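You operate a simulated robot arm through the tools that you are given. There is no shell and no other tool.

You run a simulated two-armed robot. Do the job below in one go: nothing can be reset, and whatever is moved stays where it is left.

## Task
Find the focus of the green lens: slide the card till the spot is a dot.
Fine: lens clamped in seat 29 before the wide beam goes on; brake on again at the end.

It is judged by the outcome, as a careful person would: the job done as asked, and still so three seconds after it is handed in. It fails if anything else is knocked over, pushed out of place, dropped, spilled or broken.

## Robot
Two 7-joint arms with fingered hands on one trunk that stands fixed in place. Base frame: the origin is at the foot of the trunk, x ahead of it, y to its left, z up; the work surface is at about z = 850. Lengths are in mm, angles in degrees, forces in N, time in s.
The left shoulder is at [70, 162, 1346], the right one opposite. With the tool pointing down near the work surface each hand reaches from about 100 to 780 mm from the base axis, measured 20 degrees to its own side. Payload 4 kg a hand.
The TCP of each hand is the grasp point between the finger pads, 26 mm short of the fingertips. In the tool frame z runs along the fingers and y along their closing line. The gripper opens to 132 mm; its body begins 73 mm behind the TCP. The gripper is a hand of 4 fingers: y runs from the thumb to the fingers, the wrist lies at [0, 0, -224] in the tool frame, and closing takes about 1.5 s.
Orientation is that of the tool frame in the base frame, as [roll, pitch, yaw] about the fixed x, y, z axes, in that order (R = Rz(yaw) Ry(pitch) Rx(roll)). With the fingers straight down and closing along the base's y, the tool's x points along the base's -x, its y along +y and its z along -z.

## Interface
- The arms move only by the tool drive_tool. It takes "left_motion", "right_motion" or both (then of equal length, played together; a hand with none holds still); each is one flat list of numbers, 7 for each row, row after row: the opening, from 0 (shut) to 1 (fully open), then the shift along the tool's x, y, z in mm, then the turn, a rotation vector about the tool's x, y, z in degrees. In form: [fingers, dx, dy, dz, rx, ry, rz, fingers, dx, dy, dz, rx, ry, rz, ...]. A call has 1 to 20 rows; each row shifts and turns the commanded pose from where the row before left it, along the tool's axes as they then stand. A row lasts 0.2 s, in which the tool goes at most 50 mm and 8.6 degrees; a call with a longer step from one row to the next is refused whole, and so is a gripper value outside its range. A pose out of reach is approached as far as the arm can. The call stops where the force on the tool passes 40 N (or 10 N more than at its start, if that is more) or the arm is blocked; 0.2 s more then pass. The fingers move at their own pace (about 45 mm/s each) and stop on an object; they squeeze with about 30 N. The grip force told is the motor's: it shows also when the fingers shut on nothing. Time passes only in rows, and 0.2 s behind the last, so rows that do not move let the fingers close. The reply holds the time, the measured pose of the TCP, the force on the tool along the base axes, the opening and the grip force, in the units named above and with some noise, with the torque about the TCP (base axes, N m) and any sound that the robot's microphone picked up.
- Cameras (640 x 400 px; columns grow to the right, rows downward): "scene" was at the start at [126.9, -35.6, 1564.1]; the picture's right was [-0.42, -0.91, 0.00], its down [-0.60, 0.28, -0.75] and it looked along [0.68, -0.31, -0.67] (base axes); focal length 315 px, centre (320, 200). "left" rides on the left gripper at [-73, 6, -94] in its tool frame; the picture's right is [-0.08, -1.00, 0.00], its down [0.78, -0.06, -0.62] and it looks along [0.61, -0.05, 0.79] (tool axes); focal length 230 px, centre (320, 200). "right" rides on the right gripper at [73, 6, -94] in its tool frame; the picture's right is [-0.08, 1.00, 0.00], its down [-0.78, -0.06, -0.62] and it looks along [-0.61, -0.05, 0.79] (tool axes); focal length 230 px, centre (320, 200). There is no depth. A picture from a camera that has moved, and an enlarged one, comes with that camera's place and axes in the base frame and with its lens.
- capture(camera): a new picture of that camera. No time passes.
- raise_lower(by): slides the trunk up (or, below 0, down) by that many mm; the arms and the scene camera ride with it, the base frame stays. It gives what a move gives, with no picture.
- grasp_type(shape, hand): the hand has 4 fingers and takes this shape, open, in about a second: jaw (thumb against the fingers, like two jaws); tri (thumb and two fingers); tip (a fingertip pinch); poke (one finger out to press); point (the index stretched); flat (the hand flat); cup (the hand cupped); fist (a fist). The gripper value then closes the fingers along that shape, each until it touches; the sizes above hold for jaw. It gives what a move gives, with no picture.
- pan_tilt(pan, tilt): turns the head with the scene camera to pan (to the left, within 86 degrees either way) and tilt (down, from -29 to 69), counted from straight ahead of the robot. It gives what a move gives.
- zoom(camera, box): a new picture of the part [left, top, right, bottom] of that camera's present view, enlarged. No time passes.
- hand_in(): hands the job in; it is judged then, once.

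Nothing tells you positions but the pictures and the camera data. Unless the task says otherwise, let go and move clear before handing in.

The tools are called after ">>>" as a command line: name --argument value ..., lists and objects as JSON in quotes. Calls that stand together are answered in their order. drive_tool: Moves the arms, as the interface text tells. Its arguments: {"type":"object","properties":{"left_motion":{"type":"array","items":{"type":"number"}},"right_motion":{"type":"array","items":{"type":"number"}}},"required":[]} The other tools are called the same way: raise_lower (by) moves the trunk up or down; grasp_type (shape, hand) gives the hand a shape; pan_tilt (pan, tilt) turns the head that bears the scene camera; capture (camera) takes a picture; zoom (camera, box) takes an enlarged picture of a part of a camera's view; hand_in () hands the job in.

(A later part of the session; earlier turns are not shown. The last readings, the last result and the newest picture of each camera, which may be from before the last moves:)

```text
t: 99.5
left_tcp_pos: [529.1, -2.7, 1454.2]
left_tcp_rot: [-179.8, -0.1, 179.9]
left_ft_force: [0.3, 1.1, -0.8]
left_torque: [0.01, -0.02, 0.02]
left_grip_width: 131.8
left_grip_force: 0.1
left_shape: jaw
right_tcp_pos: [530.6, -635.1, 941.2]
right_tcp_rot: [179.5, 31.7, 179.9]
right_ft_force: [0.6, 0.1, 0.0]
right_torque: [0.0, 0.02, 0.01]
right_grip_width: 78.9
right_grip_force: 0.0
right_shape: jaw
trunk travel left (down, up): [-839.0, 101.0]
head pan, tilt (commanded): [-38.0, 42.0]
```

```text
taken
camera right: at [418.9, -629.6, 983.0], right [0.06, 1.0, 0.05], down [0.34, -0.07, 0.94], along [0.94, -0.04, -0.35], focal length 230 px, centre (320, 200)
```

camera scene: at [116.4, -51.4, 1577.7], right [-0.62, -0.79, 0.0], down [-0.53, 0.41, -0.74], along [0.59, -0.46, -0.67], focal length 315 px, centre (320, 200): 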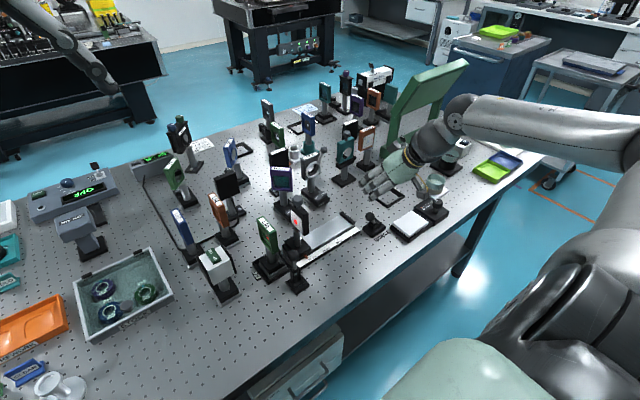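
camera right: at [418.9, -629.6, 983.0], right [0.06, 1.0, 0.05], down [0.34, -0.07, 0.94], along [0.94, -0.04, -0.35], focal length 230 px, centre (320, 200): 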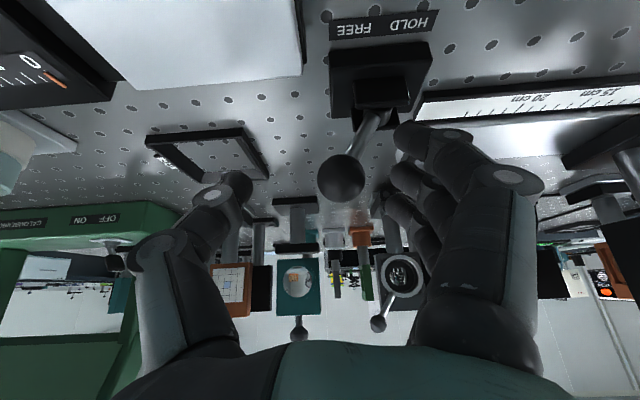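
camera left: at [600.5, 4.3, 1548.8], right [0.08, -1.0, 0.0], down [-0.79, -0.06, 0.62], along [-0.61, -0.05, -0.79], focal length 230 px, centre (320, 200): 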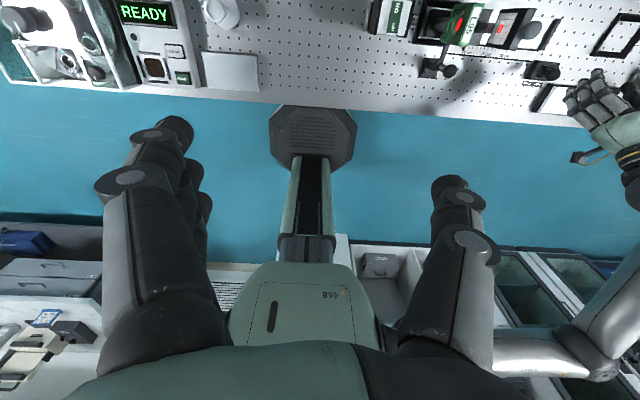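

The lever has snapped across to FREE. I'll lift the hand out and then measure the card's knob for the slide.

>>> drive_tool --right_motion '[0.6, -15.7, 0, -25.5, 0, 0, 0, 0.6, -21, 0, -34, 0, 0, 0, 0.6, -21, 0, -34, 0, 0, 0, 0.6, -15, 0, -24, 0, 0, 0, 0.6, 0, 0, 0, 0, 0, 0]'

>>> zoom --camera "scene" --box '[280, 180, 400, 260]'

>>> zoom --camera "left" --box '[440, 0, 560, 90]'

>>> zoom --camera "scene" --box '[285, 195, 315, 235]'

```text
t: 100.7
left_tcp_pos: [529.6, -1.9, 1454.9]
left_tcp_rot: [-179.8, -0.1, -179.9]
left_ft_force: [-0.3, -0.1, -0.2]
left_torque: [0.0, -0.01, -0.01]
left_grip_width: 131.7
left_grip_force: 0.0
left_shape: jaw
right_tcp_pos: [530.7, -635.8, 1079.2]
right_tcp_rot: [179.5, 31.8, 179.9]
right_ft_force: [-0.4, 2.0, 0.2]
right_torque: [-0.01, 0.0, -0.04]
right_grip_width: 78.9
right_grip_force: 0.0
right_shape: jaw
trunk travel left (down, up): [-839.0, 101.0]
head pan, tilt (commanded): [-38.0, 42.0]
```

```text
5.00 times, centred on (340, 220) of scene
camera zoom: at [116.6, -52.1, 1577.6], right [-0.62, -0.79, 0.0], down [-0.53, 0.41, -0.74], along [0.59, -0.46, -0.67], focal length 1577 px, centre (220, 100)
```

zoom: 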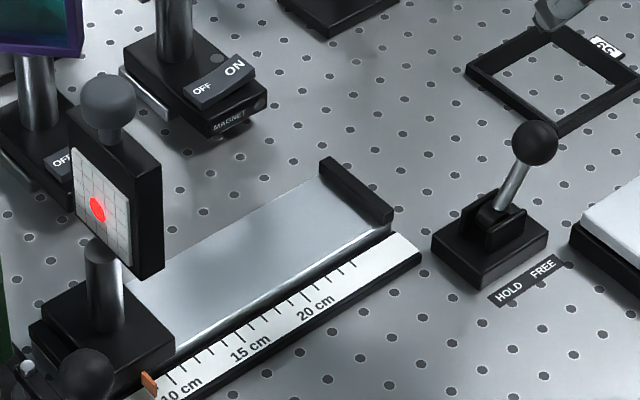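

```text
4.44 times, centred on (500, 45) of left
camera zoom: at [600.8, 3.6, 1548.6], right [0.08, -1.0, 0.0], down [-0.79, -0.06, 0.62], along [-0.61, -0.05, -0.79], focal length 1022 px, centre (-480, 889)
```

zoom: 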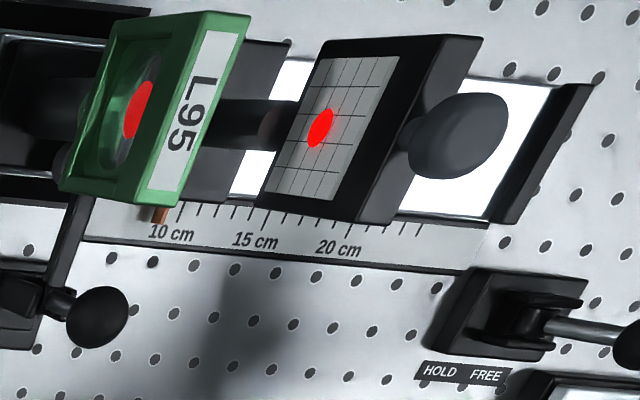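

```text
10.00 times, centred on (300, 215) of scene
camera zoom: at [116.6, -52.1, 1577.6], right [-0.62, -0.79, 0.0], down [-0.53, 0.41, -0.74], along [0.59, -0.46, -0.67], focal length 3154 px, centre (520, 50)
```

zoom: 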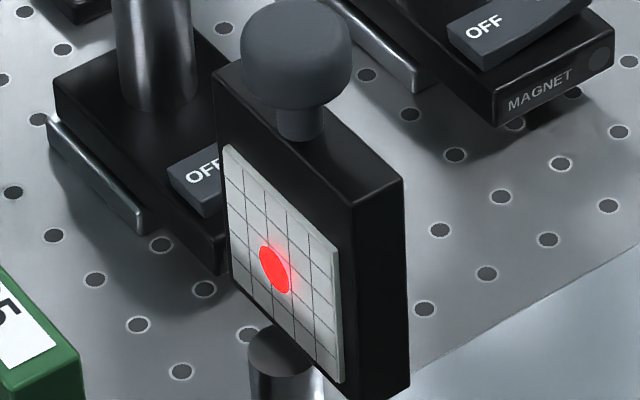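

The card spot is clearly smaller than the beam at the lens, so the focus lies further along the rail. The card's knob is at about (615, -370.5, 1045). I'll move the open hand over it.

>>> drive_tool --right_motion '[0.6, -13, 0, -21, 0, 0, 0, 0.6, -13, 0, -21, 0, 0, 0, 0.6, -9.9, 37.9, 6.1, 0, 0, 0, 0.6, -9.9, 37.9, 6.1, 0, 0, 0, 0.6, -9.9, 37.9, 6.1, 0, 0, 0, 0.6, -9.9, 37.9, 6.1, 0, 0, 0, 0.6, -9.9, 37.9, 6.1, 0, 0, 0, 0.6, -9.9, 37.9, 6.1, 0, 0, 0, 0.6, -9.9, 37.9, 6.1, 0, 0, 0, 0.6, 0, 0, 0, 0, 0, 0]'

>>> capture --camera "right"

>>> zoom --camera "scene" --box '[260, 150, 400, 260]'

```text
t: 102.9
left_tcp_pos: [528.1, -4.1, 1454.5]
left_tcp_rot: [-179.7, 0.0, -180.0]
left_ft_force: [1.0, -0.1, -0.4]
left_torque: [0.04, -0.01, -0.04]
left_grip_width: 131.7
left_grip_force: 0.0
left_shape: jaw
right_tcp_pos: [613.1, -368.2, 1134.4]
right_tcp_rot: [179.5, 31.7, 179.9]
right_ft_force: [0.3, -0.3, 0.3]
right_torque: [0.01, 0.02, 0.01]
right_grip_width: 78.8
right_grip_force: 0.0
right_shape: jaw
trunk travel left (down, up): [-839.0, 101.0]
head pan, tilt (commanded): [-38.0, 42.0]
```

```text
taken
camera right: at [500.6, -363.9, 1176.3], right [0.06, 1.0, 0.05], down [0.34, -0.07, 0.94], along [0.94, -0.04, -0.35], focal length 230 px, centre (320, 200)
```

right: 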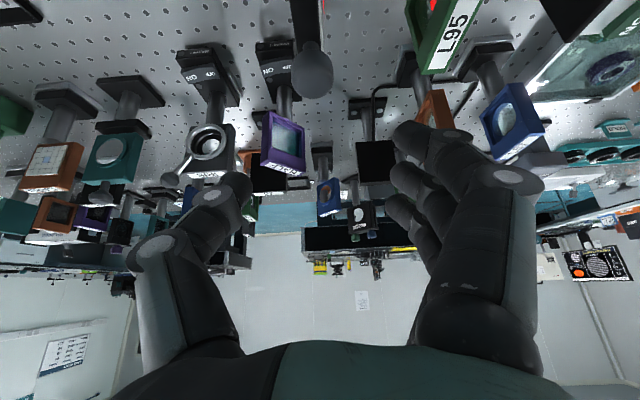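

```text
3.64 times, centred on (330, 205) of scene
camera zoom: at [116.3, -52.6, 1577.6], right [-0.62, -0.79, 0.0], down [-0.53, 0.41, -0.74], along [0.59, -0.46, -0.67], focal length 1147 px, centre (284, 182)
```

zoom: 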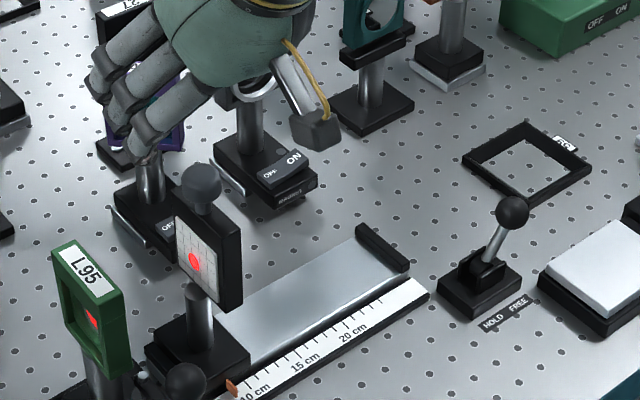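

>>> drive_tool --right_motion '[0.6, 11.6, -1.5, 18.7, 0, 0, 0, 0.6, 11.6, -1.5, 18.7, 0, 0, 0, 0.6, 10, 0, 16, 0, 0, 0, 0.6, 0, 0, 0, 0, 0, 0]'

>>> capture --camera "right"

>>> zoom --camera "scene" --box '[260, 160, 360, 240]'

>>> zoom --camera "left" --box '[440, 0, 560, 90]'

```text
t: 103.9
left_tcp_pos: [528.3, -1.5, 1454.5]
left_tcp_rot: [-179.8, 0.0, -180.0]
left_ft_force: [0.6, 0.7, 0.0]
left_torque: [0.03, -0.01, 0.0]
left_grip_width: 131.9
left_grip_force: 0.0
left_shape: jaw
right_tcp_pos: [614.4, -370.7, 1071.2]
right_tcp_rot: [179.7, 31.7, 180.0]
right_ft_force: [-1.0, 0.6, 0.7]
right_torque: [0.01, -0.01, 0.04]
right_grip_width: 78.8
right_grip_force: 0.2
right_shape: jaw
trunk travel left (down, up): [-839.0, 101.0]
head pan, tilt (commanded): [-38.0, 42.0]
```

```text
taken
camera right: at [501.9, -365.4, 1112.3], right [0.06, 1.0, 0.05], down [0.34, -0.07, 0.94], along [0.94, -0.04, -0.35], focal length 230 px, centre (320, 200)
```

right: 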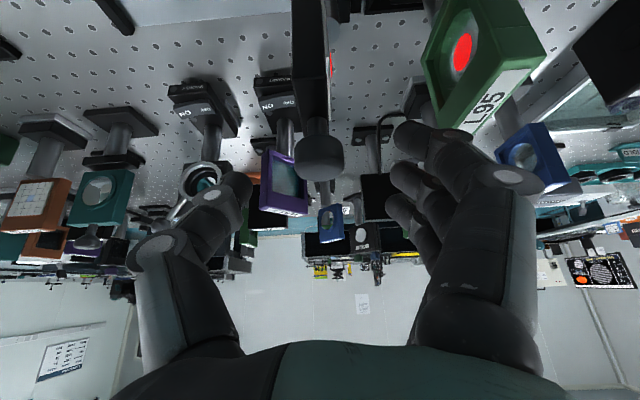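

```text
5.00 times, centred on (310, 200) of scene
camera zoom: at [116.7, -51.7, 1577.6], right [-0.62, -0.79, 0.0], down [-0.53, 0.41, -0.74], along [0.59, -0.46, -0.67], focal length 1577 px, centre (370, 200)
```

zoom: 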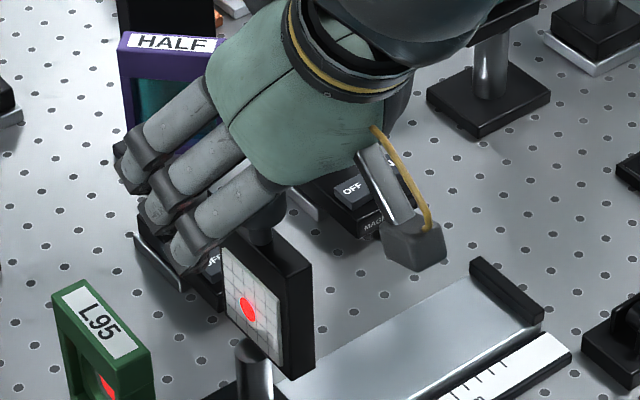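

```text
4.44 times, centred on (500, 45) of left
camera zoom: at [600.9, 4.0, 1548.6], right [0.08, -1.0, 0.0], down [-0.79, -0.06, 0.62], along [-0.61, -0.05, -0.79], focal length 1022 px, centre (-480, 889)
```

zoom: 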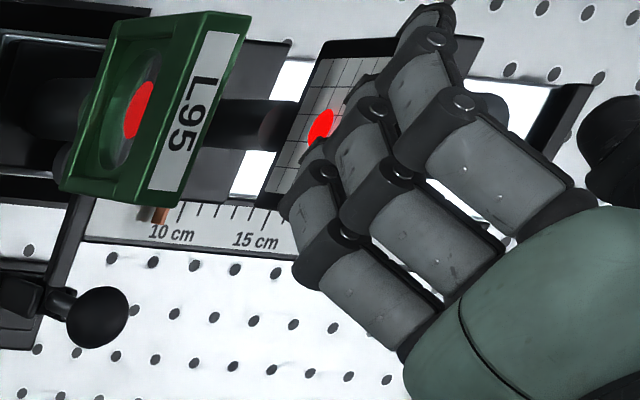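

The knob is between thumb and fingers. I'll close to a loose hold (about 33 mm around the 28 mm knob) so I can push it either way without straining the carriage.

>>> drive_tool --right_motion '[0.4, 0, 0, 0, 0, 0, 0, 0.25, 0, 0, 0, 0, 0, 0, 0.25, 0, 0, 0, 0, 0, 0, 0.25, 0, 0, 0, 0, 0, 0]'

>>> capture --camera "right"

>>> zoom --camera "scene" --box '[270, 170, 370, 250]'

```text
t: 104.9
left_tcp_pos: [527.8, -2.2, 1453.9]
left_tcp_rot: [-179.8, 0.0, 179.9]
left_ft_force: [-0.1, -0.7, 1.2]
left_torque: [-0.02, 0.01, 0.01]
left_grip_width: 132.1
left_grip_force: 0.0
left_shape: jaw
right_tcp_pos: [613.5, -371.8, 1071.0]
right_tcp_rot: [179.5, 31.7, 179.8]
right_ft_force: [-0.1, -0.6, -0.8]
right_torque: [0.0, -0.03, 0.0]
right_grip_width: 33.6
right_grip_force: 0.1
right_shape: jaw
trunk travel left (down, up): [-839.0, 101.0]
head pan, tilt (commanded): [-38.0, 42.0]
```

```text
taken
camera right: at [501.7, -365.7, 1112.4], right [0.06, 1.0, 0.05], down [0.34, -0.07, 0.94], along [0.94, -0.04, -0.35], focal length 230 px, centre (320, 200)
```

right: 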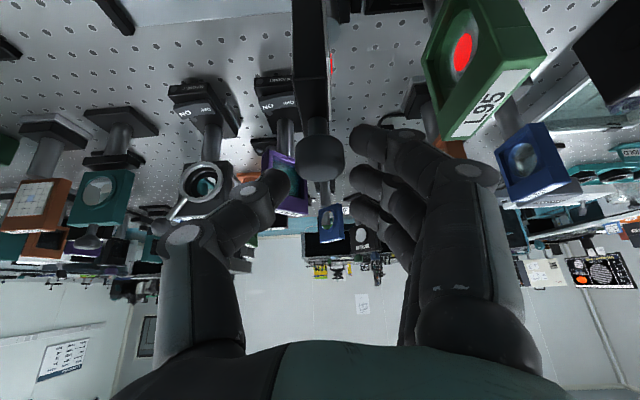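

```text
5.00 times, centred on (320, 210) of scene
camera zoom: at [116.6, -52.0, 1577.6], right [-0.62, -0.79, 0.0], down [-0.53, 0.41, -0.74], along [0.59, -0.46, -0.67], focal length 1577 px, centre (320, 150)
```

zoom: 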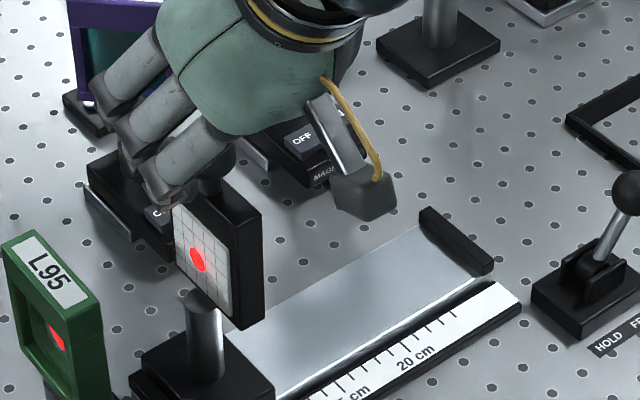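

Now sliding the card along the rail in small steps, watching the spot.

>>> drive_tool --right_motion '[0.25, 0, -5, 0, 0, 0, 0, 0.25, 0, -5, 0, 0, 0, 0, 0.25, 0, -5, 0, 0, 0, 0, 0.25, 0, -5, 0, 0, 0, 0, 0.25, 0, -5, 0, 0, 0, 0, 0.25, 0, -5, 0, 0, 0, 0, 0.25, 0, -5, 0, 0, 0, 0, 0.25, 0, -5, 0, 0, 0, 0, 0.25, 0, 0, 0, 0, 0, 0]'

>>> zoom --camera "scene" --box '[270, 170, 370, 250]'

>>> zoom --camera "scene" --box '[290, 190, 340, 250]'

```text
t: 106.9
left_tcp_pos: [528.1, -2.9, 1454.9]
left_tcp_rot: [-179.8, 0.0, 179.9]
left_ft_force: [0.4, 0.5, -0.5]
left_torque: [0.02, 0.01, 0.0]
left_grip_width: 132.0
left_grip_force: 0.0
left_shape: jaw
right_tcp_pos: [611.6, -412.7, 1069.9]
right_tcp_rot: [179.5, 31.8, 180.0]
right_ft_force: [0.3, -0.4, 0.4]
right_torque: [0.01, 0.02, -0.01]
right_grip_width: 33.4
right_grip_force: 0.1
right_shape: jaw
trunk travel left (down, up): [-839.0, 101.0]
head pan, tilt (commanded): [-38.0, 42.0]
```

```text
5.00 times, centred on (320, 210) of scene
camera zoom: at [116.6, -52.1, 1577.6], right [-0.62, -0.79, 0.0], down [-0.53, 0.41, -0.74], along [0.59, -0.46, -0.67], focal length 1577 px, centre (320, 150)
```

zoom: 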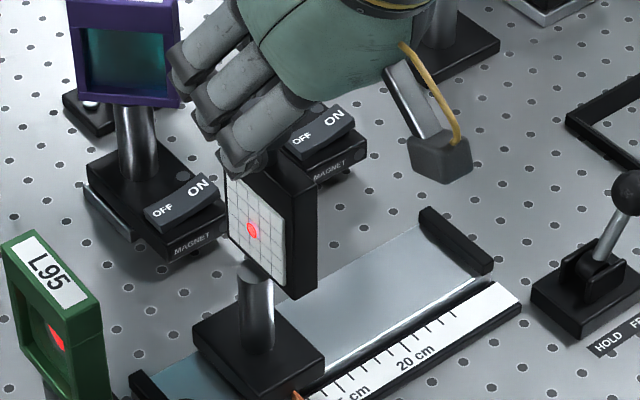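

```text
6.67 times, centred on (315, 220) of scene
camera zoom: at [116.6, -52.1, 1577.6], right [-0.62, -0.79, 0.0], down [-0.53, 0.41, -0.74], along [0.59, -0.46, -0.67], focal length 2102 px, centre (353, 67)
```

zoom: 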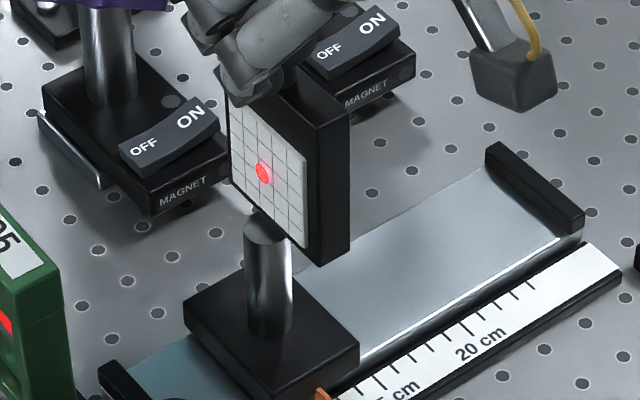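

The spot is shrinking steadily as the card moves away. Continuing.

>>> drive_tool --right_motion '[0.25, 0, -5, 0, 0, 0, 0, 0.25, 0, -5, 0, 0, 0, 0, 0.25, 0, -5, 0, 0, 0, 0, 0.25, 0, -5, 0, 0, 0, 0, 0.25, 0, -5, 0, 0, 0, 0, 0.25, 0, -5, 0, 0, 0, 0, 0.25, 0, -5, 0, 0, 0, 0, 0.25, 0, -5, 0, 0, 0, 0, 0.25, 0, 0, 0, 0, 0, 0]'

>>> zoom --camera "scene" --box '[310, 180, 350, 220]'

>>> zoom --camera "scene" --box '[300, 180, 380, 250]'

```text
t: 108.9
left_tcp_pos: [528.5, -2.2, 1455.1]
left_tcp_rot: [-179.9, 0.1, 179.9]
left_ft_force: [-0.6, -0.4, 0.4]
left_torque: [0.02, 0.03, -0.01]
left_grip_width: 132.0
left_grip_force: 0.1
left_shape: jaw
right_tcp_pos: [611.8, -452.7, 1069.5]
right_tcp_rot: [179.6, 31.7, 179.9]
right_ft_force: [0.4, 0.3, 0.7]
right_torque: [-0.01, -0.03, 0.0]
right_grip_width: 33.4
right_grip_force: 0.1
right_shape: jaw
trunk travel left (down, up): [-839.0, 101.0]
head pan, tilt (commanded): [-38.0, 42.0]
```

```text
10.00 times, centred on (330, 200) of scene
camera zoom: at [116.7, -52.2, 1577.6], right [-0.62, -0.79, 0.0], down [-0.53, 0.41, -0.74], along [0.59, -0.46, -0.67], focal length 3154 px, centre (220, 200)
```

zoom: 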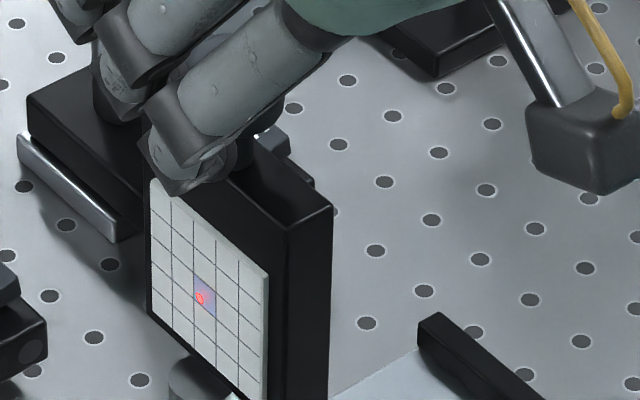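

```text
5.71 times, centred on (340, 215) of scene
camera zoom: at [116.7, -52.2, 1577.6], right [-0.62, -0.79, 0.0], down [-0.53, 0.41, -0.74], along [0.59, -0.46, -0.67], focal length 1802 px, centre (206, 114)
```

zoom: 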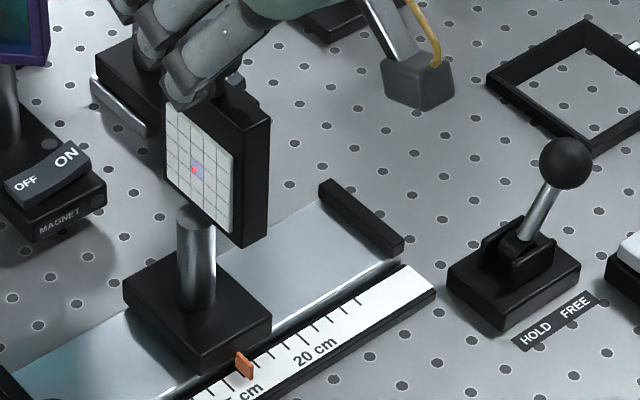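

The spot is now quite small. I'll zoom in very close and go on in finer steps.

>>> zoom --camera "scene" --box '[322, 204, 334, 216]'

>>> drive_tool --right_motion '[0.25, 0, -5, 0, 0, 0, 0, 0.25, 0, -5, 0, 0, 0, 0, 0.25, 0, 0, 0, 0, 0, 0]'

>>> zoom --camera "scene" --box '[322, 198, 342, 218]'

```text
16.00 times, centred on (328, 210) of scene
camera zoom: at [116.7, -52.2, 1577.6], right [-0.62, -0.79, 0.0], down [-0.53, 0.41, -0.74], along [0.59, -0.46, -0.67], focal length 5046 px, centre (192, 40)
```

zoom: 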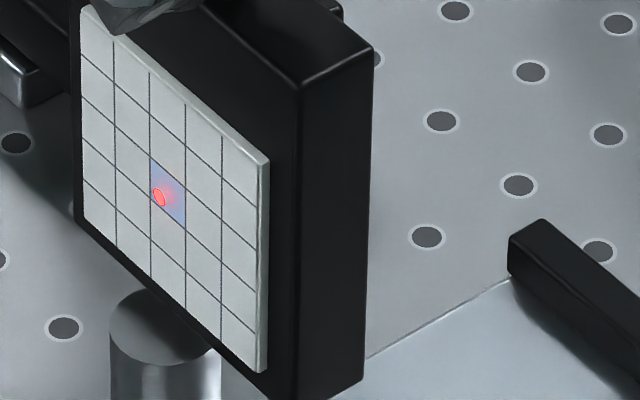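

```text
t: 109.7
left_tcp_pos: [527.8, -3.6, 1454.6]
left_tcp_rot: [-179.8, 0.1, -180.0]
left_ft_force: [0.0, 0.3, 0.0]
left_torque: [0.03, 0.0, 0.03]
left_grip_width: 131.8
left_grip_force: 0.1
left_shape: jaw
right_tcp_pos: [612.1, -462.0, 1068.9]
right_tcp_rot: [179.6, 31.7, 179.9]
right_ft_force: [0.6, -0.1, 0.2]
right_torque: [0.0, 0.0, -0.03]
right_grip_width: 33.3
right_grip_force: 0.2
right_shape: jaw
trunk travel left (down, up): [-839.0, 101.0]
head pan, tilt (commanded): [-38.0, 42.0]
```

```text
16.00 times, centred on (332, 208) of scene
camera zoom: at [116.6, -52.2, 1577.6], right [-0.62, -0.79, 0.0], down [-0.53, 0.41, -0.74], along [0.59, -0.46, -0.67], focal length 5046 px, centre (128, 72)
```

zoom: 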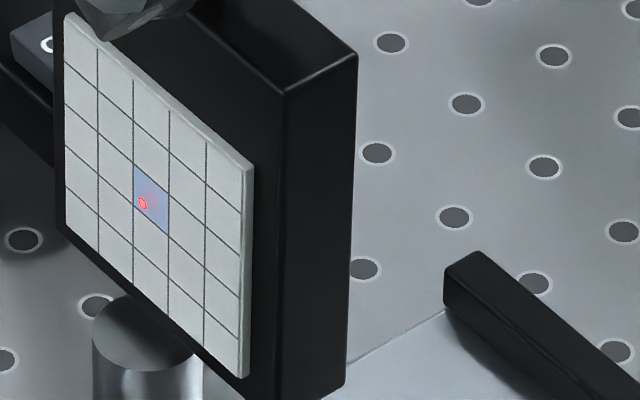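

>>> drive_tool --right_motion '[0.25, 0, -4, 0, 0, 0, 0, 0.25, 0, -4, 0, 0, 0, 0, 0.25, 0, 0, 0, 0, 0, 0]'

>>> zoom --camera "scene" --box '[326, 196, 346, 216]'

>>> zoom --camera "scene" --box '[320, 220, 360, 250]'

```text
t: 110.5
left_tcp_pos: [529.4, -2.2, 1455.0]
left_tcp_rot: [-179.7, 0.0, -180.0]
left_ft_force: [-0.4, -0.6, -0.5]
left_torque: [0.0, 0.0, 0.0]
left_grip_width: 132.1
left_grip_force: 0.0
left_shape: jaw
right_tcp_pos: [610.6, -471.7, 1068.8]
right_tcp_rot: [179.6, 31.7, 180.0]
right_ft_force: [-0.2, 0.2, -0.1]
right_torque: [0.0, 0.0, 0.02]
right_grip_width: 33.6
right_grip_force: 0.1
right_shape: jaw
trunk travel left (down, up): [-839.0, 101.0]
head pan, tilt (commanded): [-38.0, 42.0]
```

```text
16.00 times, centred on (336, 206) of scene
camera zoom: at [116.7, -52.2, 1577.6], right [-0.62, -0.79, 0.0], down [-0.53, 0.41, -0.74], along [0.59, -0.46, -0.67], focal length 5046 px, centre (64, 104)
```

zoom: 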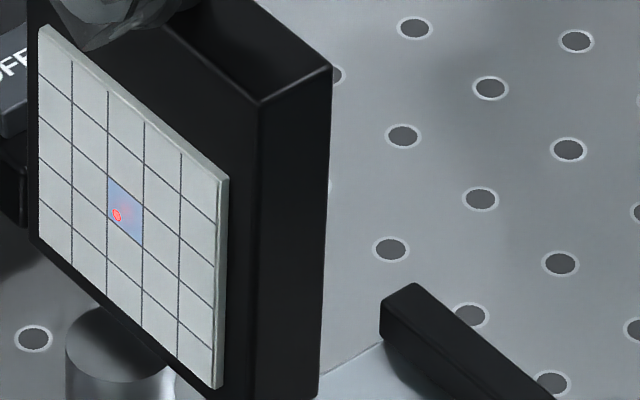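

```text
13.33 times, centred on (340, 235) of scene
camera zoom: at [116.7, -52.2, 1577.6], right [-0.62, -0.79, 0.0], down [-0.53, 0.41, -0.74], along [0.59, -0.46, -0.67], focal length 4205 px, centre (53, -267)
```

zoom: 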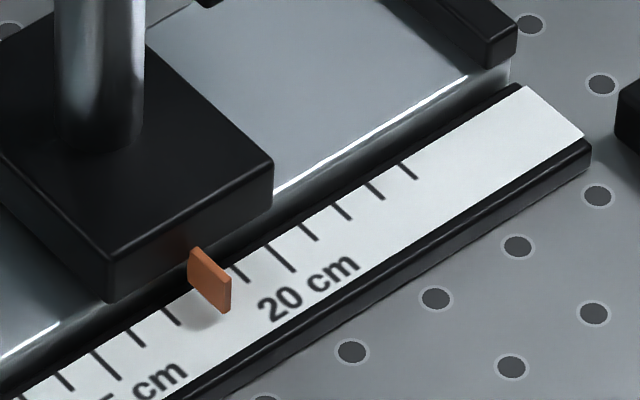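

>>> drive_tool --right_motion '[0.25, 0, -4, 0, 0, 0, 0, 0.25, 0, 0, 0, 0, 0, 0]'

>>> zoom --camera "scene" --box '[320, 196, 340, 216]'

>>> zoom --camera "left" --box '[490, 5, 510, 25]'

```text
t: 111.1
left_tcp_pos: [528.0, -3.1, 1454.8]
left_tcp_rot: [-179.8, -0.1, 179.9]
left_ft_force: [-0.3, 0.3, -0.9]
left_torque: [0.0, -0.02, 0.01]
left_grip_width: 131.8
left_grip_force: 0.0
left_shape: jaw
right_tcp_pos: [611.7, -475.0, 1070.4]
right_tcp_rot: [179.5, 31.6, 179.9]
right_ft_force: [-0.2, 1.9, 0.6]
right_torque: [0.03, 0.05, -0.03]
right_grip_width: 33.7
right_grip_force: 0.1
right_shape: jaw
trunk travel left (down, up): [-839.0, 101.0]
head pan, tilt (commanded): [-38.0, 42.0]
```

```text
16.00 times, centred on (330, 206) of scene
camera zoom: at [116.6, -52.0, 1577.6], right [-0.62, -0.79, 0.0], down [-0.53, 0.41, -0.74], along [0.59, -0.46, -0.67], focal length 5046 px, centre (160, 104)
```

zoom: 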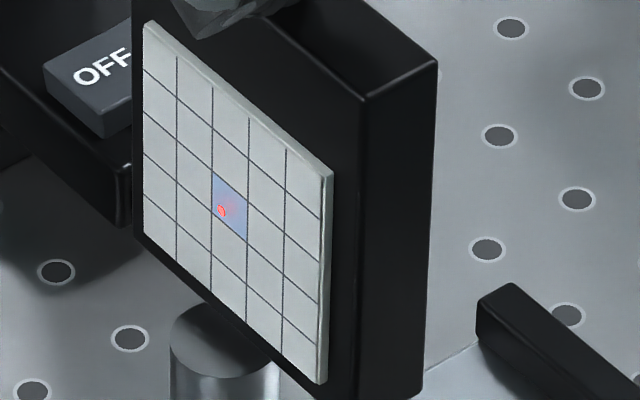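

```text
16.00 times, centred on (500, 15) of left
camera zoom: at [600.8, 3.7, 1548.7], right [0.08, -1.0, 0.0], down [-0.79, -0.06, 0.62], along [-0.61, -0.05, -0.79], focal length 3681 px, centre (-2560, 3160)
```

zoom: 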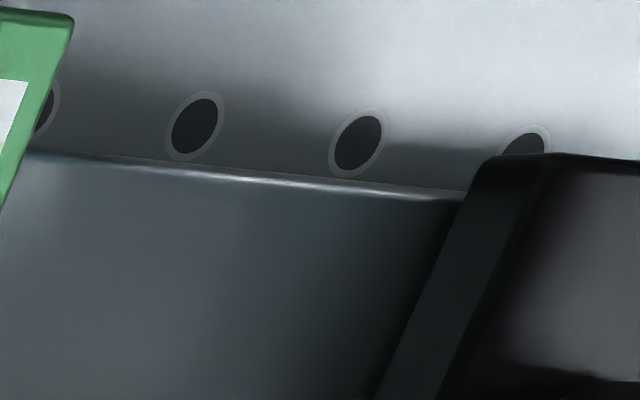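

>>> zoom --camera "left" --box '[525, 25, 555, 50]'

>>> zoom --camera "left" --box '[470, 0, 600, 90]'

```text
16.00 times, centred on (540, 38) of left
camera zoom: at [600.8, 3.7, 1548.7], right [0.08, -1.0, 0.0], down [-0.79, -0.06, 0.62], along [-0.61, -0.05, -0.79], focal length 3681 px, centre (-3200, 2800)
```

zoom: 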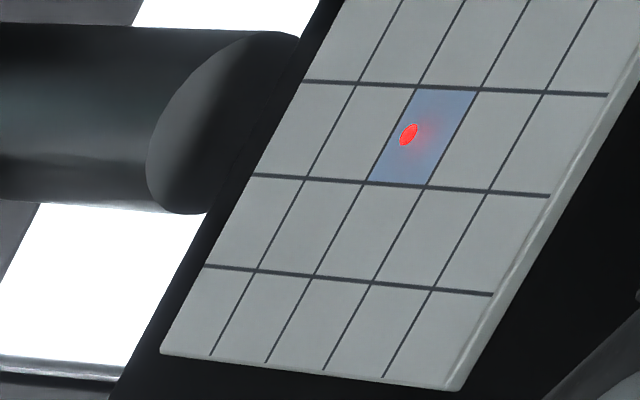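

```text
4.44 times, centred on (535, 45) of left
camera zoom: at [600.8, 3.7, 1548.7], right [0.08, -1.0, 0.0], down [-0.79, -0.06, 0.62], along [-0.61, -0.05, -0.79], focal length 1022 px, centre (-636, 889)
```

zoom: 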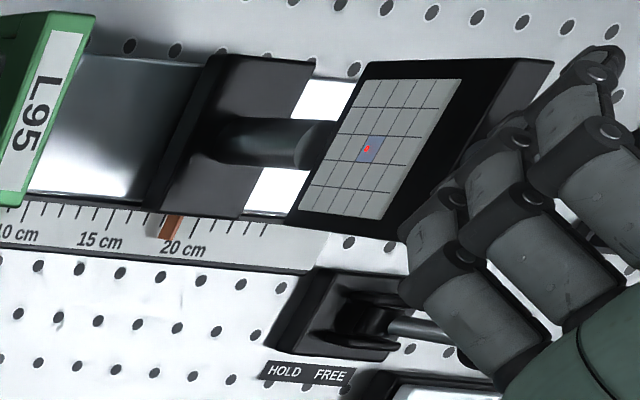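

The left camera gives a far better view of the spot: still a few millimetres across. I'll keep stepping and compare its size with this camera.

>>> drive_tool --right_motion '[0.25, 0, -4, 0, 0, 0, 0, 0.25, 0, 0, 0, 0, 0, 0]'

>>> zoom --camera "left" --box '[525, 25, 555, 50]'

>>> drive_tool --right_motion '[0.25, 0, -4, 0, 0, 0, 0, 0.25, 0, 0, 0, 0, 0, 0]'

>>> zoom --camera "left" --box '[525, 25, 555, 50]'

```text
t: 111.7
left_tcp_pos: [528.9, -2.3, 1455.1]
left_tcp_rot: [-179.8, 0.1, 179.9]
left_ft_force: [-0.3, -1.1, -0.3]
left_torque: [0.0, -0.01, -0.01]
left_grip_width: 132.0
left_grip_force: 0.1
left_shape: jaw
right_tcp_pos: [611.1, -477.7, 1069.0]
right_tcp_rot: [179.6, 31.8, -180.0]
right_ft_force: [-0.5, -0.3, -0.2]
right_torque: [0.02, 0.03, -0.01]
right_grip_width: 33.4
right_grip_force: 0.0
right_shape: jaw
trunk travel left (down, up): [-839.0, 101.0]
head pan, tilt (commanded): [-38.0, 42.0]
```

```text
16.00 times, centred on (540, 38) of left
camera zoom: at [600.8, 3.4, 1548.6], right [0.08, -1.0, 0.0], down [-0.79, -0.06, 0.62], along [-0.61, -0.05, -0.79], focal length 3681 px, centre (-3200, 2800)
```

zoom: 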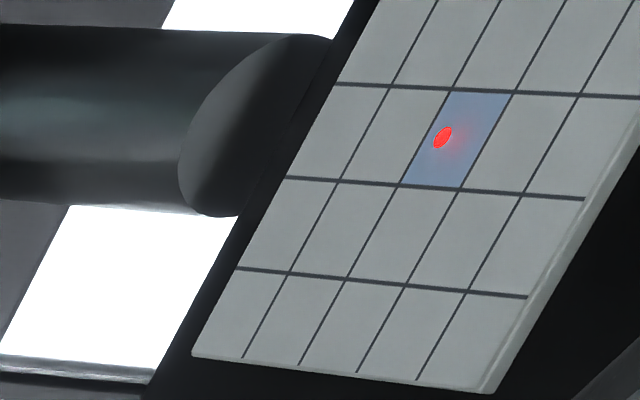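

```text
t: 112.3
left_tcp_pos: [527.9, -3.2, 1453.5]
left_tcp_rot: [-179.8, 0.0, -179.9]
left_ft_force: [-0.3, -0.5, 0.0]
left_torque: [0.0, 0.01, 0.03]
left_grip_width: 132.0
left_grip_force: 0.0
left_shape: jaw
right_tcp_pos: [612.4, -482.8, 1069.3]
right_tcp_rot: [179.5, 31.8, 179.9]
right_ft_force: [-0.4, 1.2, -0.1]
right_torque: [0.05, 0.05, -0.01]
right_grip_width: 33.7
right_grip_force: 0.0
right_shape: jaw
trunk travel left (down, up): [-839.0, 101.0]
head pan, tilt (commanded): [-38.0, 42.0]
```

```text
16.00 times, centred on (540, 38) of left
camera zoom: at [600.7, 3.5, 1548.7], right [0.08, -1.0, 0.0], down [-0.79, -0.06, 0.62], along [-0.61, -0.05, -0.79], focal length 3681 px, centre (-3200, 2800)
```

zoom: 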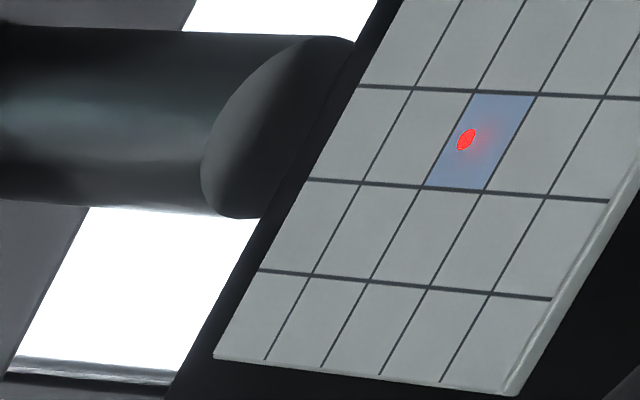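

>>> drive_tool --right_motion '[0.25, 0, -4, 0, 0, 0, 0, 0.25, 0, -4, 0, 0, 0, 0, 0.25, 0, 0, 0, 0, 0, 0]'

>>> zoom --camera "left" --box '[530, 25, 560, 50]'

>>> drive_tool --right_motion '[0.25, 0, -5, 0, 0, 0, 0, 0.25, 0, -5, 0, 0, 0, 0, 0.25, 0, 0, 0, 0, 0, 0]'

>>> zoom --camera "left" --box '[530, 25, 560, 50]'

```text
t: 113.1
left_tcp_pos: [527.7, -3.4, 1455.4]
left_tcp_rot: [-179.8, 0.0, 179.9]
left_ft_force: [0.0, -0.2, -0.3]
left_torque: [0.02, 0.0, 0.02]
left_grip_width: 131.9
left_grip_force: 0.0
left_shape: jaw
right_tcp_pos: [611.5, -491.5, 1067.7]
right_tcp_rot: [179.6, 31.7, 179.9]
right_ft_force: [0.6, -1.2, 0.7]
right_torque: [0.03, 0.02, 0.0]
right_grip_width: 33.6
right_grip_force: 0.1
right_shape: jaw
trunk travel left (down, up): [-839.0, 101.0]
head pan, tilt (commanded): [-38.0, 42.0]
```

```text
16.00 times, centred on (545, 38) of left
camera zoom: at [600.9, 3.5, 1548.6], right [0.08, -1.0, 0.0], down [-0.79, -0.06, 0.62], along [-0.61, -0.05, -0.79], focal length 3681 px, centre (-3280, 2800)
```

zoom: 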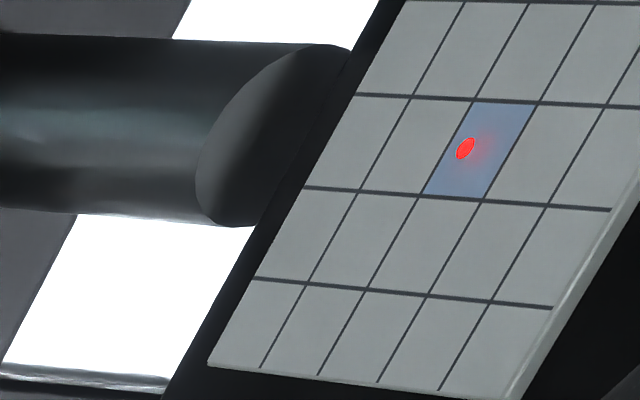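

```text
t: 113.9
left_tcp_pos: [527.8, -2.8, 1455.1]
left_tcp_rot: [-179.7, 0.0, 179.9]
left_ft_force: [0.3, -0.5, 0.2]
left_torque: [0.02, -0.02, -0.01]
left_grip_width: 132.0
left_grip_force: 0.1
left_shape: jaw
right_tcp_pos: [611.4, -499.8, 1067.1]
right_tcp_rot: [179.6, 31.7, 179.9]
right_ft_force: [0.5, -0.3, 1.0]
right_torque: [0.02, 0.02, 0.0]
right_grip_width: 33.2
right_grip_force: 0.0
right_shape: jaw
trunk travel left (down, up): [-839.0, 101.0]
head pan, tilt (commanded): [-38.0, 42.0]
```

```text
16.00 times, centred on (545, 38) of left
camera zoom: at [600.9, 3.4, 1548.6], right [0.08, -1.0, 0.0], down [-0.79, -0.06, 0.62], along [-0.61, -0.05, -0.79], focal length 3681 px, centre (-3280, 2800)
```

zoom: 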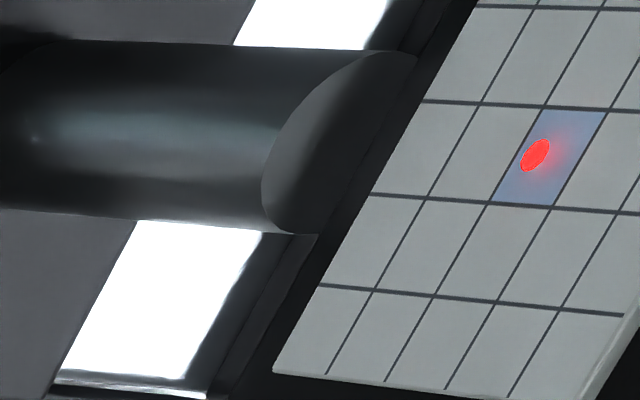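

The spot grew again at the last step, so I've passed the focus. To pin it down I'll push the card back with the thumb to the near side and compare equal spot sizes on both sides.

>>> drive_tool --right_motion '[0.25, 0, 5, 0, 0, 0, 0, 0.25, 0, 5, 0, 0, 0, 0, 0.25, 0, 5, 0, 0, 0, 0, 0.25, 0, 5, 0, 0, 0, 0, 0.25, 0, 5, 0, 0, 0, 0, 0.25, 0, 5, 0, 0, 0, 0, 0.25, 0, 5, 0, 0, 0, 0, 0.25, 0, 5, 0, 0, 0, 0, 0.25, 0, 4, 0, 0, 0, 0, 0.25, 0, 0, 0, 0, 0, 0]'

>>> zoom --camera "left" --box '[525, 25, 555, 50]'

>>> zoom --camera "left" --box '[470, 0, 600, 90]'

```text
t: 116.1
left_tcp_pos: [528.3, -2.2, 1455.4]
left_tcp_rot: [-179.8, 0.0, -180.0]
left_ft_force: [-0.3, 0.1, 0.9]
left_torque: [-0.01, 0.01, -0.01]
left_grip_width: 132.0
left_grip_force: 0.1
left_shape: jaw
right_tcp_pos: [610.4, -455.7, 1068.7]
right_tcp_rot: [179.4, 31.6, 180.0]
right_ft_force: [0.4, 0.5, 0.1]
right_torque: [0.01, 0.02, -0.01]
right_grip_width: 33.3
right_grip_force: 0.0
right_shape: jaw
trunk travel left (down, up): [-839.0, 101.0]
head pan, tilt (commanded): [-38.0, 42.0]
```

```text
16.00 times, centred on (540, 38) of left
camera zoom: at [600.8, 3.6, 1548.6], right [0.08, -1.0, 0.0], down [-0.79, -0.06, 0.62], along [-0.61, -0.05, -0.79], focal length 3681 px, centre (-3200, 2800)
```

zoom: 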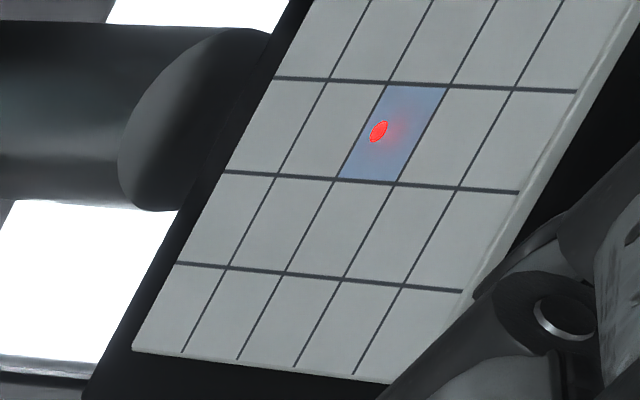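

```text
4.44 times, centred on (535, 45) of left
camera zoom: at [600.8, 3.6, 1548.6], right [0.08, -1.0, 0.0], down [-0.79, -0.06, 0.62], along [-0.61, -0.05, -0.79], focal length 1022 px, centre (-636, 889)
```

zoom: 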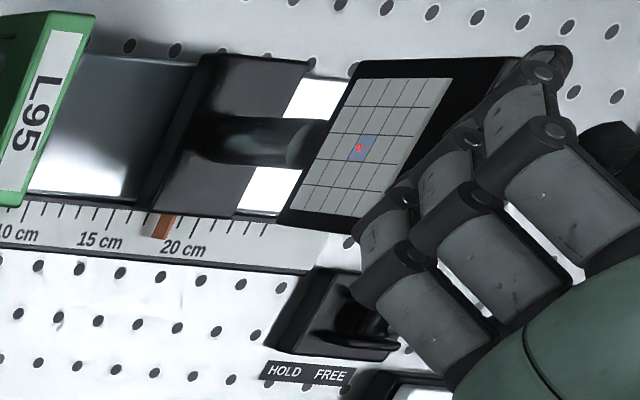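

>>> drive_tool --right_motion '[0.25, 0, 5, 0, 0, 0, 0, 0.25, 0, 5, 0, 0, 0, 0, 0.25, 0, 0, 0, 0, 0, 0]'

>>> zoom --camera "left" --box '[520, 25, 550, 50]'

>>> drive_tool --right_motion '[0.25, 0, 5, 0, 0, 0, 0, 0.25, 0, 0, 0, 0, 0, 0]'

>>> zoom --camera "left" --box '[520, 25, 550, 50]'

```text
t: 116.9
left_tcp_pos: [529.1, -1.5, 1454.5]
left_tcp_rot: [-179.7, 0.0, 180.0]
left_ft_force: [0.1, 0.0, 0.0]
left_torque: [0.01, -0.01, -0.01]
left_grip_width: 131.8
left_grip_force: 0.0
left_shape: jaw
right_tcp_pos: [610.1, -446.7, 1067.4]
right_tcp_rot: [179.4, 31.7, 179.9]
right_ft_force: [-0.1, 0.5, -0.3]
right_torque: [-0.01, -0.01, 0.02]
right_grip_width: 33.3
right_grip_force: 0.1
right_shape: jaw
trunk travel left (down, up): [-839.0, 101.0]
head pan, tilt (commanded): [-38.0, 42.0]
```

```text
16.00 times, centred on (535, 38) of left
camera zoom: at [601.0, 4.0, 1548.5], right [0.08, -1.0, 0.0], down [-0.79, -0.06, 0.62], along [-0.61, -0.05, -0.79], focal length 3681 px, centre (-3120, 2800)
```

zoom: 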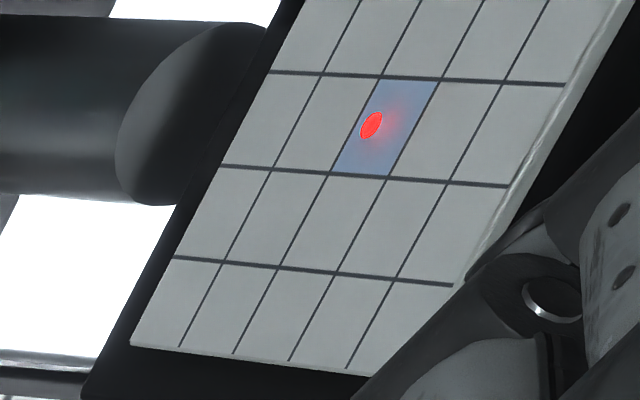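

```text
t: 117.5
left_tcp_pos: [528.7, -1.7, 1454.8]
left_tcp_rot: [-179.7, 0.0, -180.0]
left_ft_force: [0.9, 0.5, 0.3]
left_torque: [0.02, 0.02, -0.04]
left_grip_width: 131.8
left_grip_force: 0.1
left_shape: jaw
right_tcp_pos: [611.3, -441.0, 1066.7]
right_tcp_rot: [179.4, 31.7, 179.9]
right_ft_force: [-0.8, -0.6, 0.5]
right_torque: [-0.02, 0.03, -0.01]
right_grip_width: 33.7
right_grip_force: 0.0
right_shape: jaw
trunk travel left (down, up): [-839.0, 101.0]
head pan, tilt (commanded): [-38.0, 42.0]
```

```text
16.00 times, centred on (535, 38) of left
camera zoom: at [600.8, 3.7, 1548.7], right [0.08, -1.0, 0.0], down [-0.79, -0.06, 0.62], along [-0.61, -0.05, -0.79], focal length 3681 px, centre (-3120, 2800)
```

zoom: 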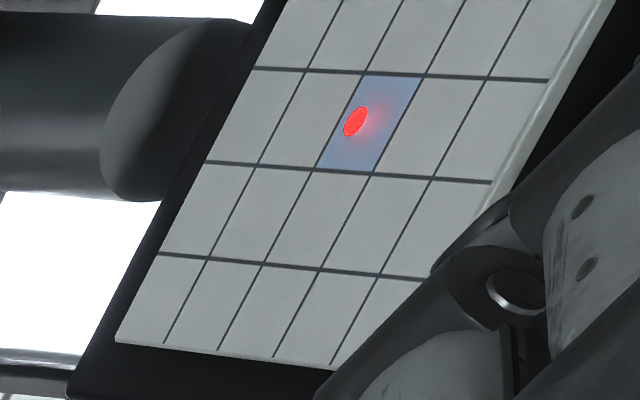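

The spot is growing again on this side too. I'll take a couple of clearly defocused readings on each side so I can find the midpoint accurately.

>>> drive_tool --right_motion '[0.25, 0, 5, 0, 0, 0, 0, 0.25, 0, 5, 0, 0, 0, 0, 0.25, 0, 5, 0, 0, 0, 0, 0.25, 0, 5, 0, 0, 0, 0, 0.25, 0, 0, 0, 0, 0, 0, 0.25, 0, 0, 0, 0, 0, 0]'

>>> zoom --camera "left" --box '[510, 22, 540, 47]'

>>> zoom --camera "left" --box '[460, 40, 520, 90]'

```text
t: 118.9
left_tcp_pos: [528.4, -2.2, 1454.8]
left_tcp_rot: [-179.8, 0.0, -180.0]
left_ft_force: [0.4, -0.6, 0.0]
left_torque: [0.0, -0.01, -0.01]
left_grip_width: 131.7
left_grip_force: 0.2
left_shape: jaw
right_tcp_pos: [611.1, -420.4, 1068.6]
right_tcp_rot: [179.6, 31.6, 179.9]
right_ft_force: [-0.3, 0.1, -0.3]
right_torque: [-0.01, 0.0, -0.02]
right_grip_width: 33.7
right_grip_force: 0.0
right_shape: jaw
trunk travel left (down, up): [-839.0, 101.0]
head pan, tilt (commanded): [-38.0, 42.0]
```

```text
16.00 times, centred on (525, 34) of left
camera zoom: at [600.8, 3.6, 1548.7], right [0.08, -1.0, 0.0], down [-0.79, -0.06, 0.62], along [-0.61, -0.05, -0.79], focal length 3681 px, centre (-2960, 2848)
```

zoom: 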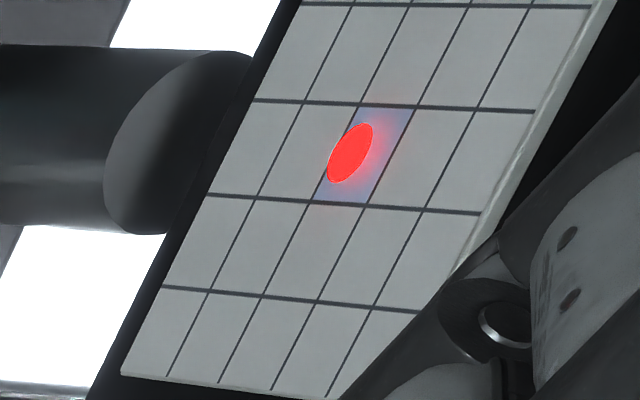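

```text
8.00 times, centred on (490, 65) of left
camera zoom: at [600.8, 3.6, 1548.7], right [0.08, -1.0, 0.0], down [-0.79, -0.06, 0.62], along [-0.61, -0.05, -0.79], focal length 1841 px, centre (-1040, 1280)
```

zoom: 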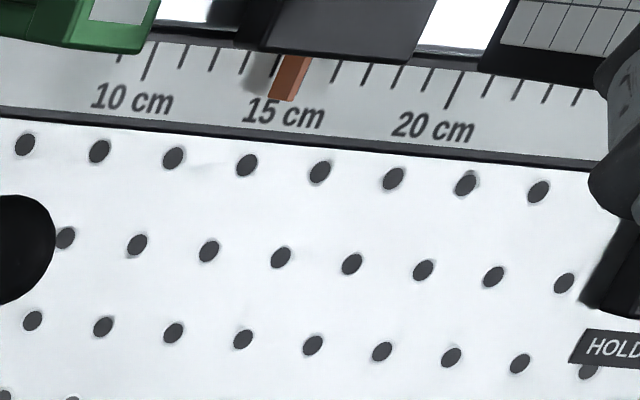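

Near side reading: a clear 61-pixel disc. Now the far side, staying well short of the rail's end stop.

>>> drive_tool --right_motion '[0.25, 0, -5, 0, 0, 0, 0, 0.25, 0, -5, 0, 0, 0, 0, 0.25, 0, -5, 0, 0, 0, 0, 0.25, 0, -5, 0, 0, 0, 0, 0.25, 0, -5, 0, 0, 0, 0, 0.25, 0, -5, 0, 0, 0, 0, 0.25, 0, -5, 0, 0, 0, 0, 0.25, 0, -5, 0, 0, 0, 0, 0.25, 0, -5, 0, 0, 0, 0, 0.25, 0, -5, 0, 0, 0, 0, 0.25, 0, -5, 0, 0, 0, 0, 0.25, 0, -5, 0, 0, 0, 0, 0.25, 0, -5, 0, 0, 0, 0, 0.25, 0, -5, 0, 0, 0, 0, 0.25, 0, -5, 0, 0, 0, 0, 0.25, 0, -5, 0, 0, 0, 0, 0.25, 0, -5, 0, 0, 0, 0, 0.25, 0, -4, 0, 0, 0, 0, 0.25, 0, 0, 0, 0, 0, 0, 0.25, 0, 0, 0, 0, 0, 0]'

>>> zoom --camera "left" --box '[550, 25, 580, 50]'

>>> zoom --camera "left" --box '[460, 40, 520, 90]'

```text
t: 123.1
left_tcp_pos: [527.8, -2.1, 1455.7]
left_tcp_rot: [-179.8, -0.1, -180.0]
left_ft_force: [0.2, -0.4, 0.0]
left_torque: [-0.01, 0.03, 0.01]
left_grip_width: 131.7
left_grip_force: 0.0
left_shape: jaw
right_tcp_pos: [610.0, -510.6, 1068.6]
right_tcp_rot: [179.6, 31.7, 179.9]
right_ft_force: [0.1, 0.9, 0.0]
right_torque: [0.02, 0.0, -0.02]
right_grip_width: 33.5
right_grip_force: 0.1
right_shape: jaw
trunk travel left (down, up): [-839.0, 101.0]
head pan, tilt (commanded): [-38.0, 42.0]
```

```text
16.00 times, centred on (565, 38) of left
camera zoom: at [600.8, 3.9, 1548.7], right [0.08, -1.0, 0.0], down [-0.79, -0.06, 0.62], along [-0.61, -0.05, -0.79], focal length 3681 px, centre (-3600, 2800)
```

zoom: 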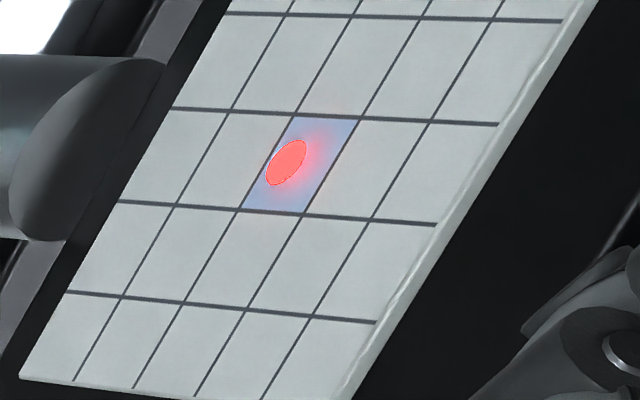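

```text
8.00 times, centred on (490, 65) of left
camera zoom: at [600.8, 3.9, 1548.7], right [0.08, -1.0, 0.0], down [-0.79, -0.06, 0.62], along [-0.61, -0.05, -0.79], focal length 1841 px, centre (-1040, 1280)
```

zoom: 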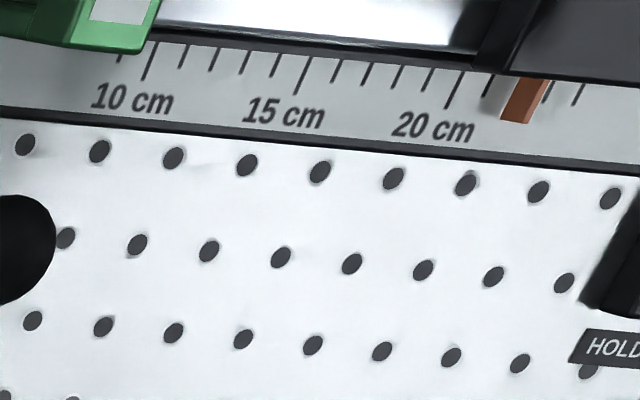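

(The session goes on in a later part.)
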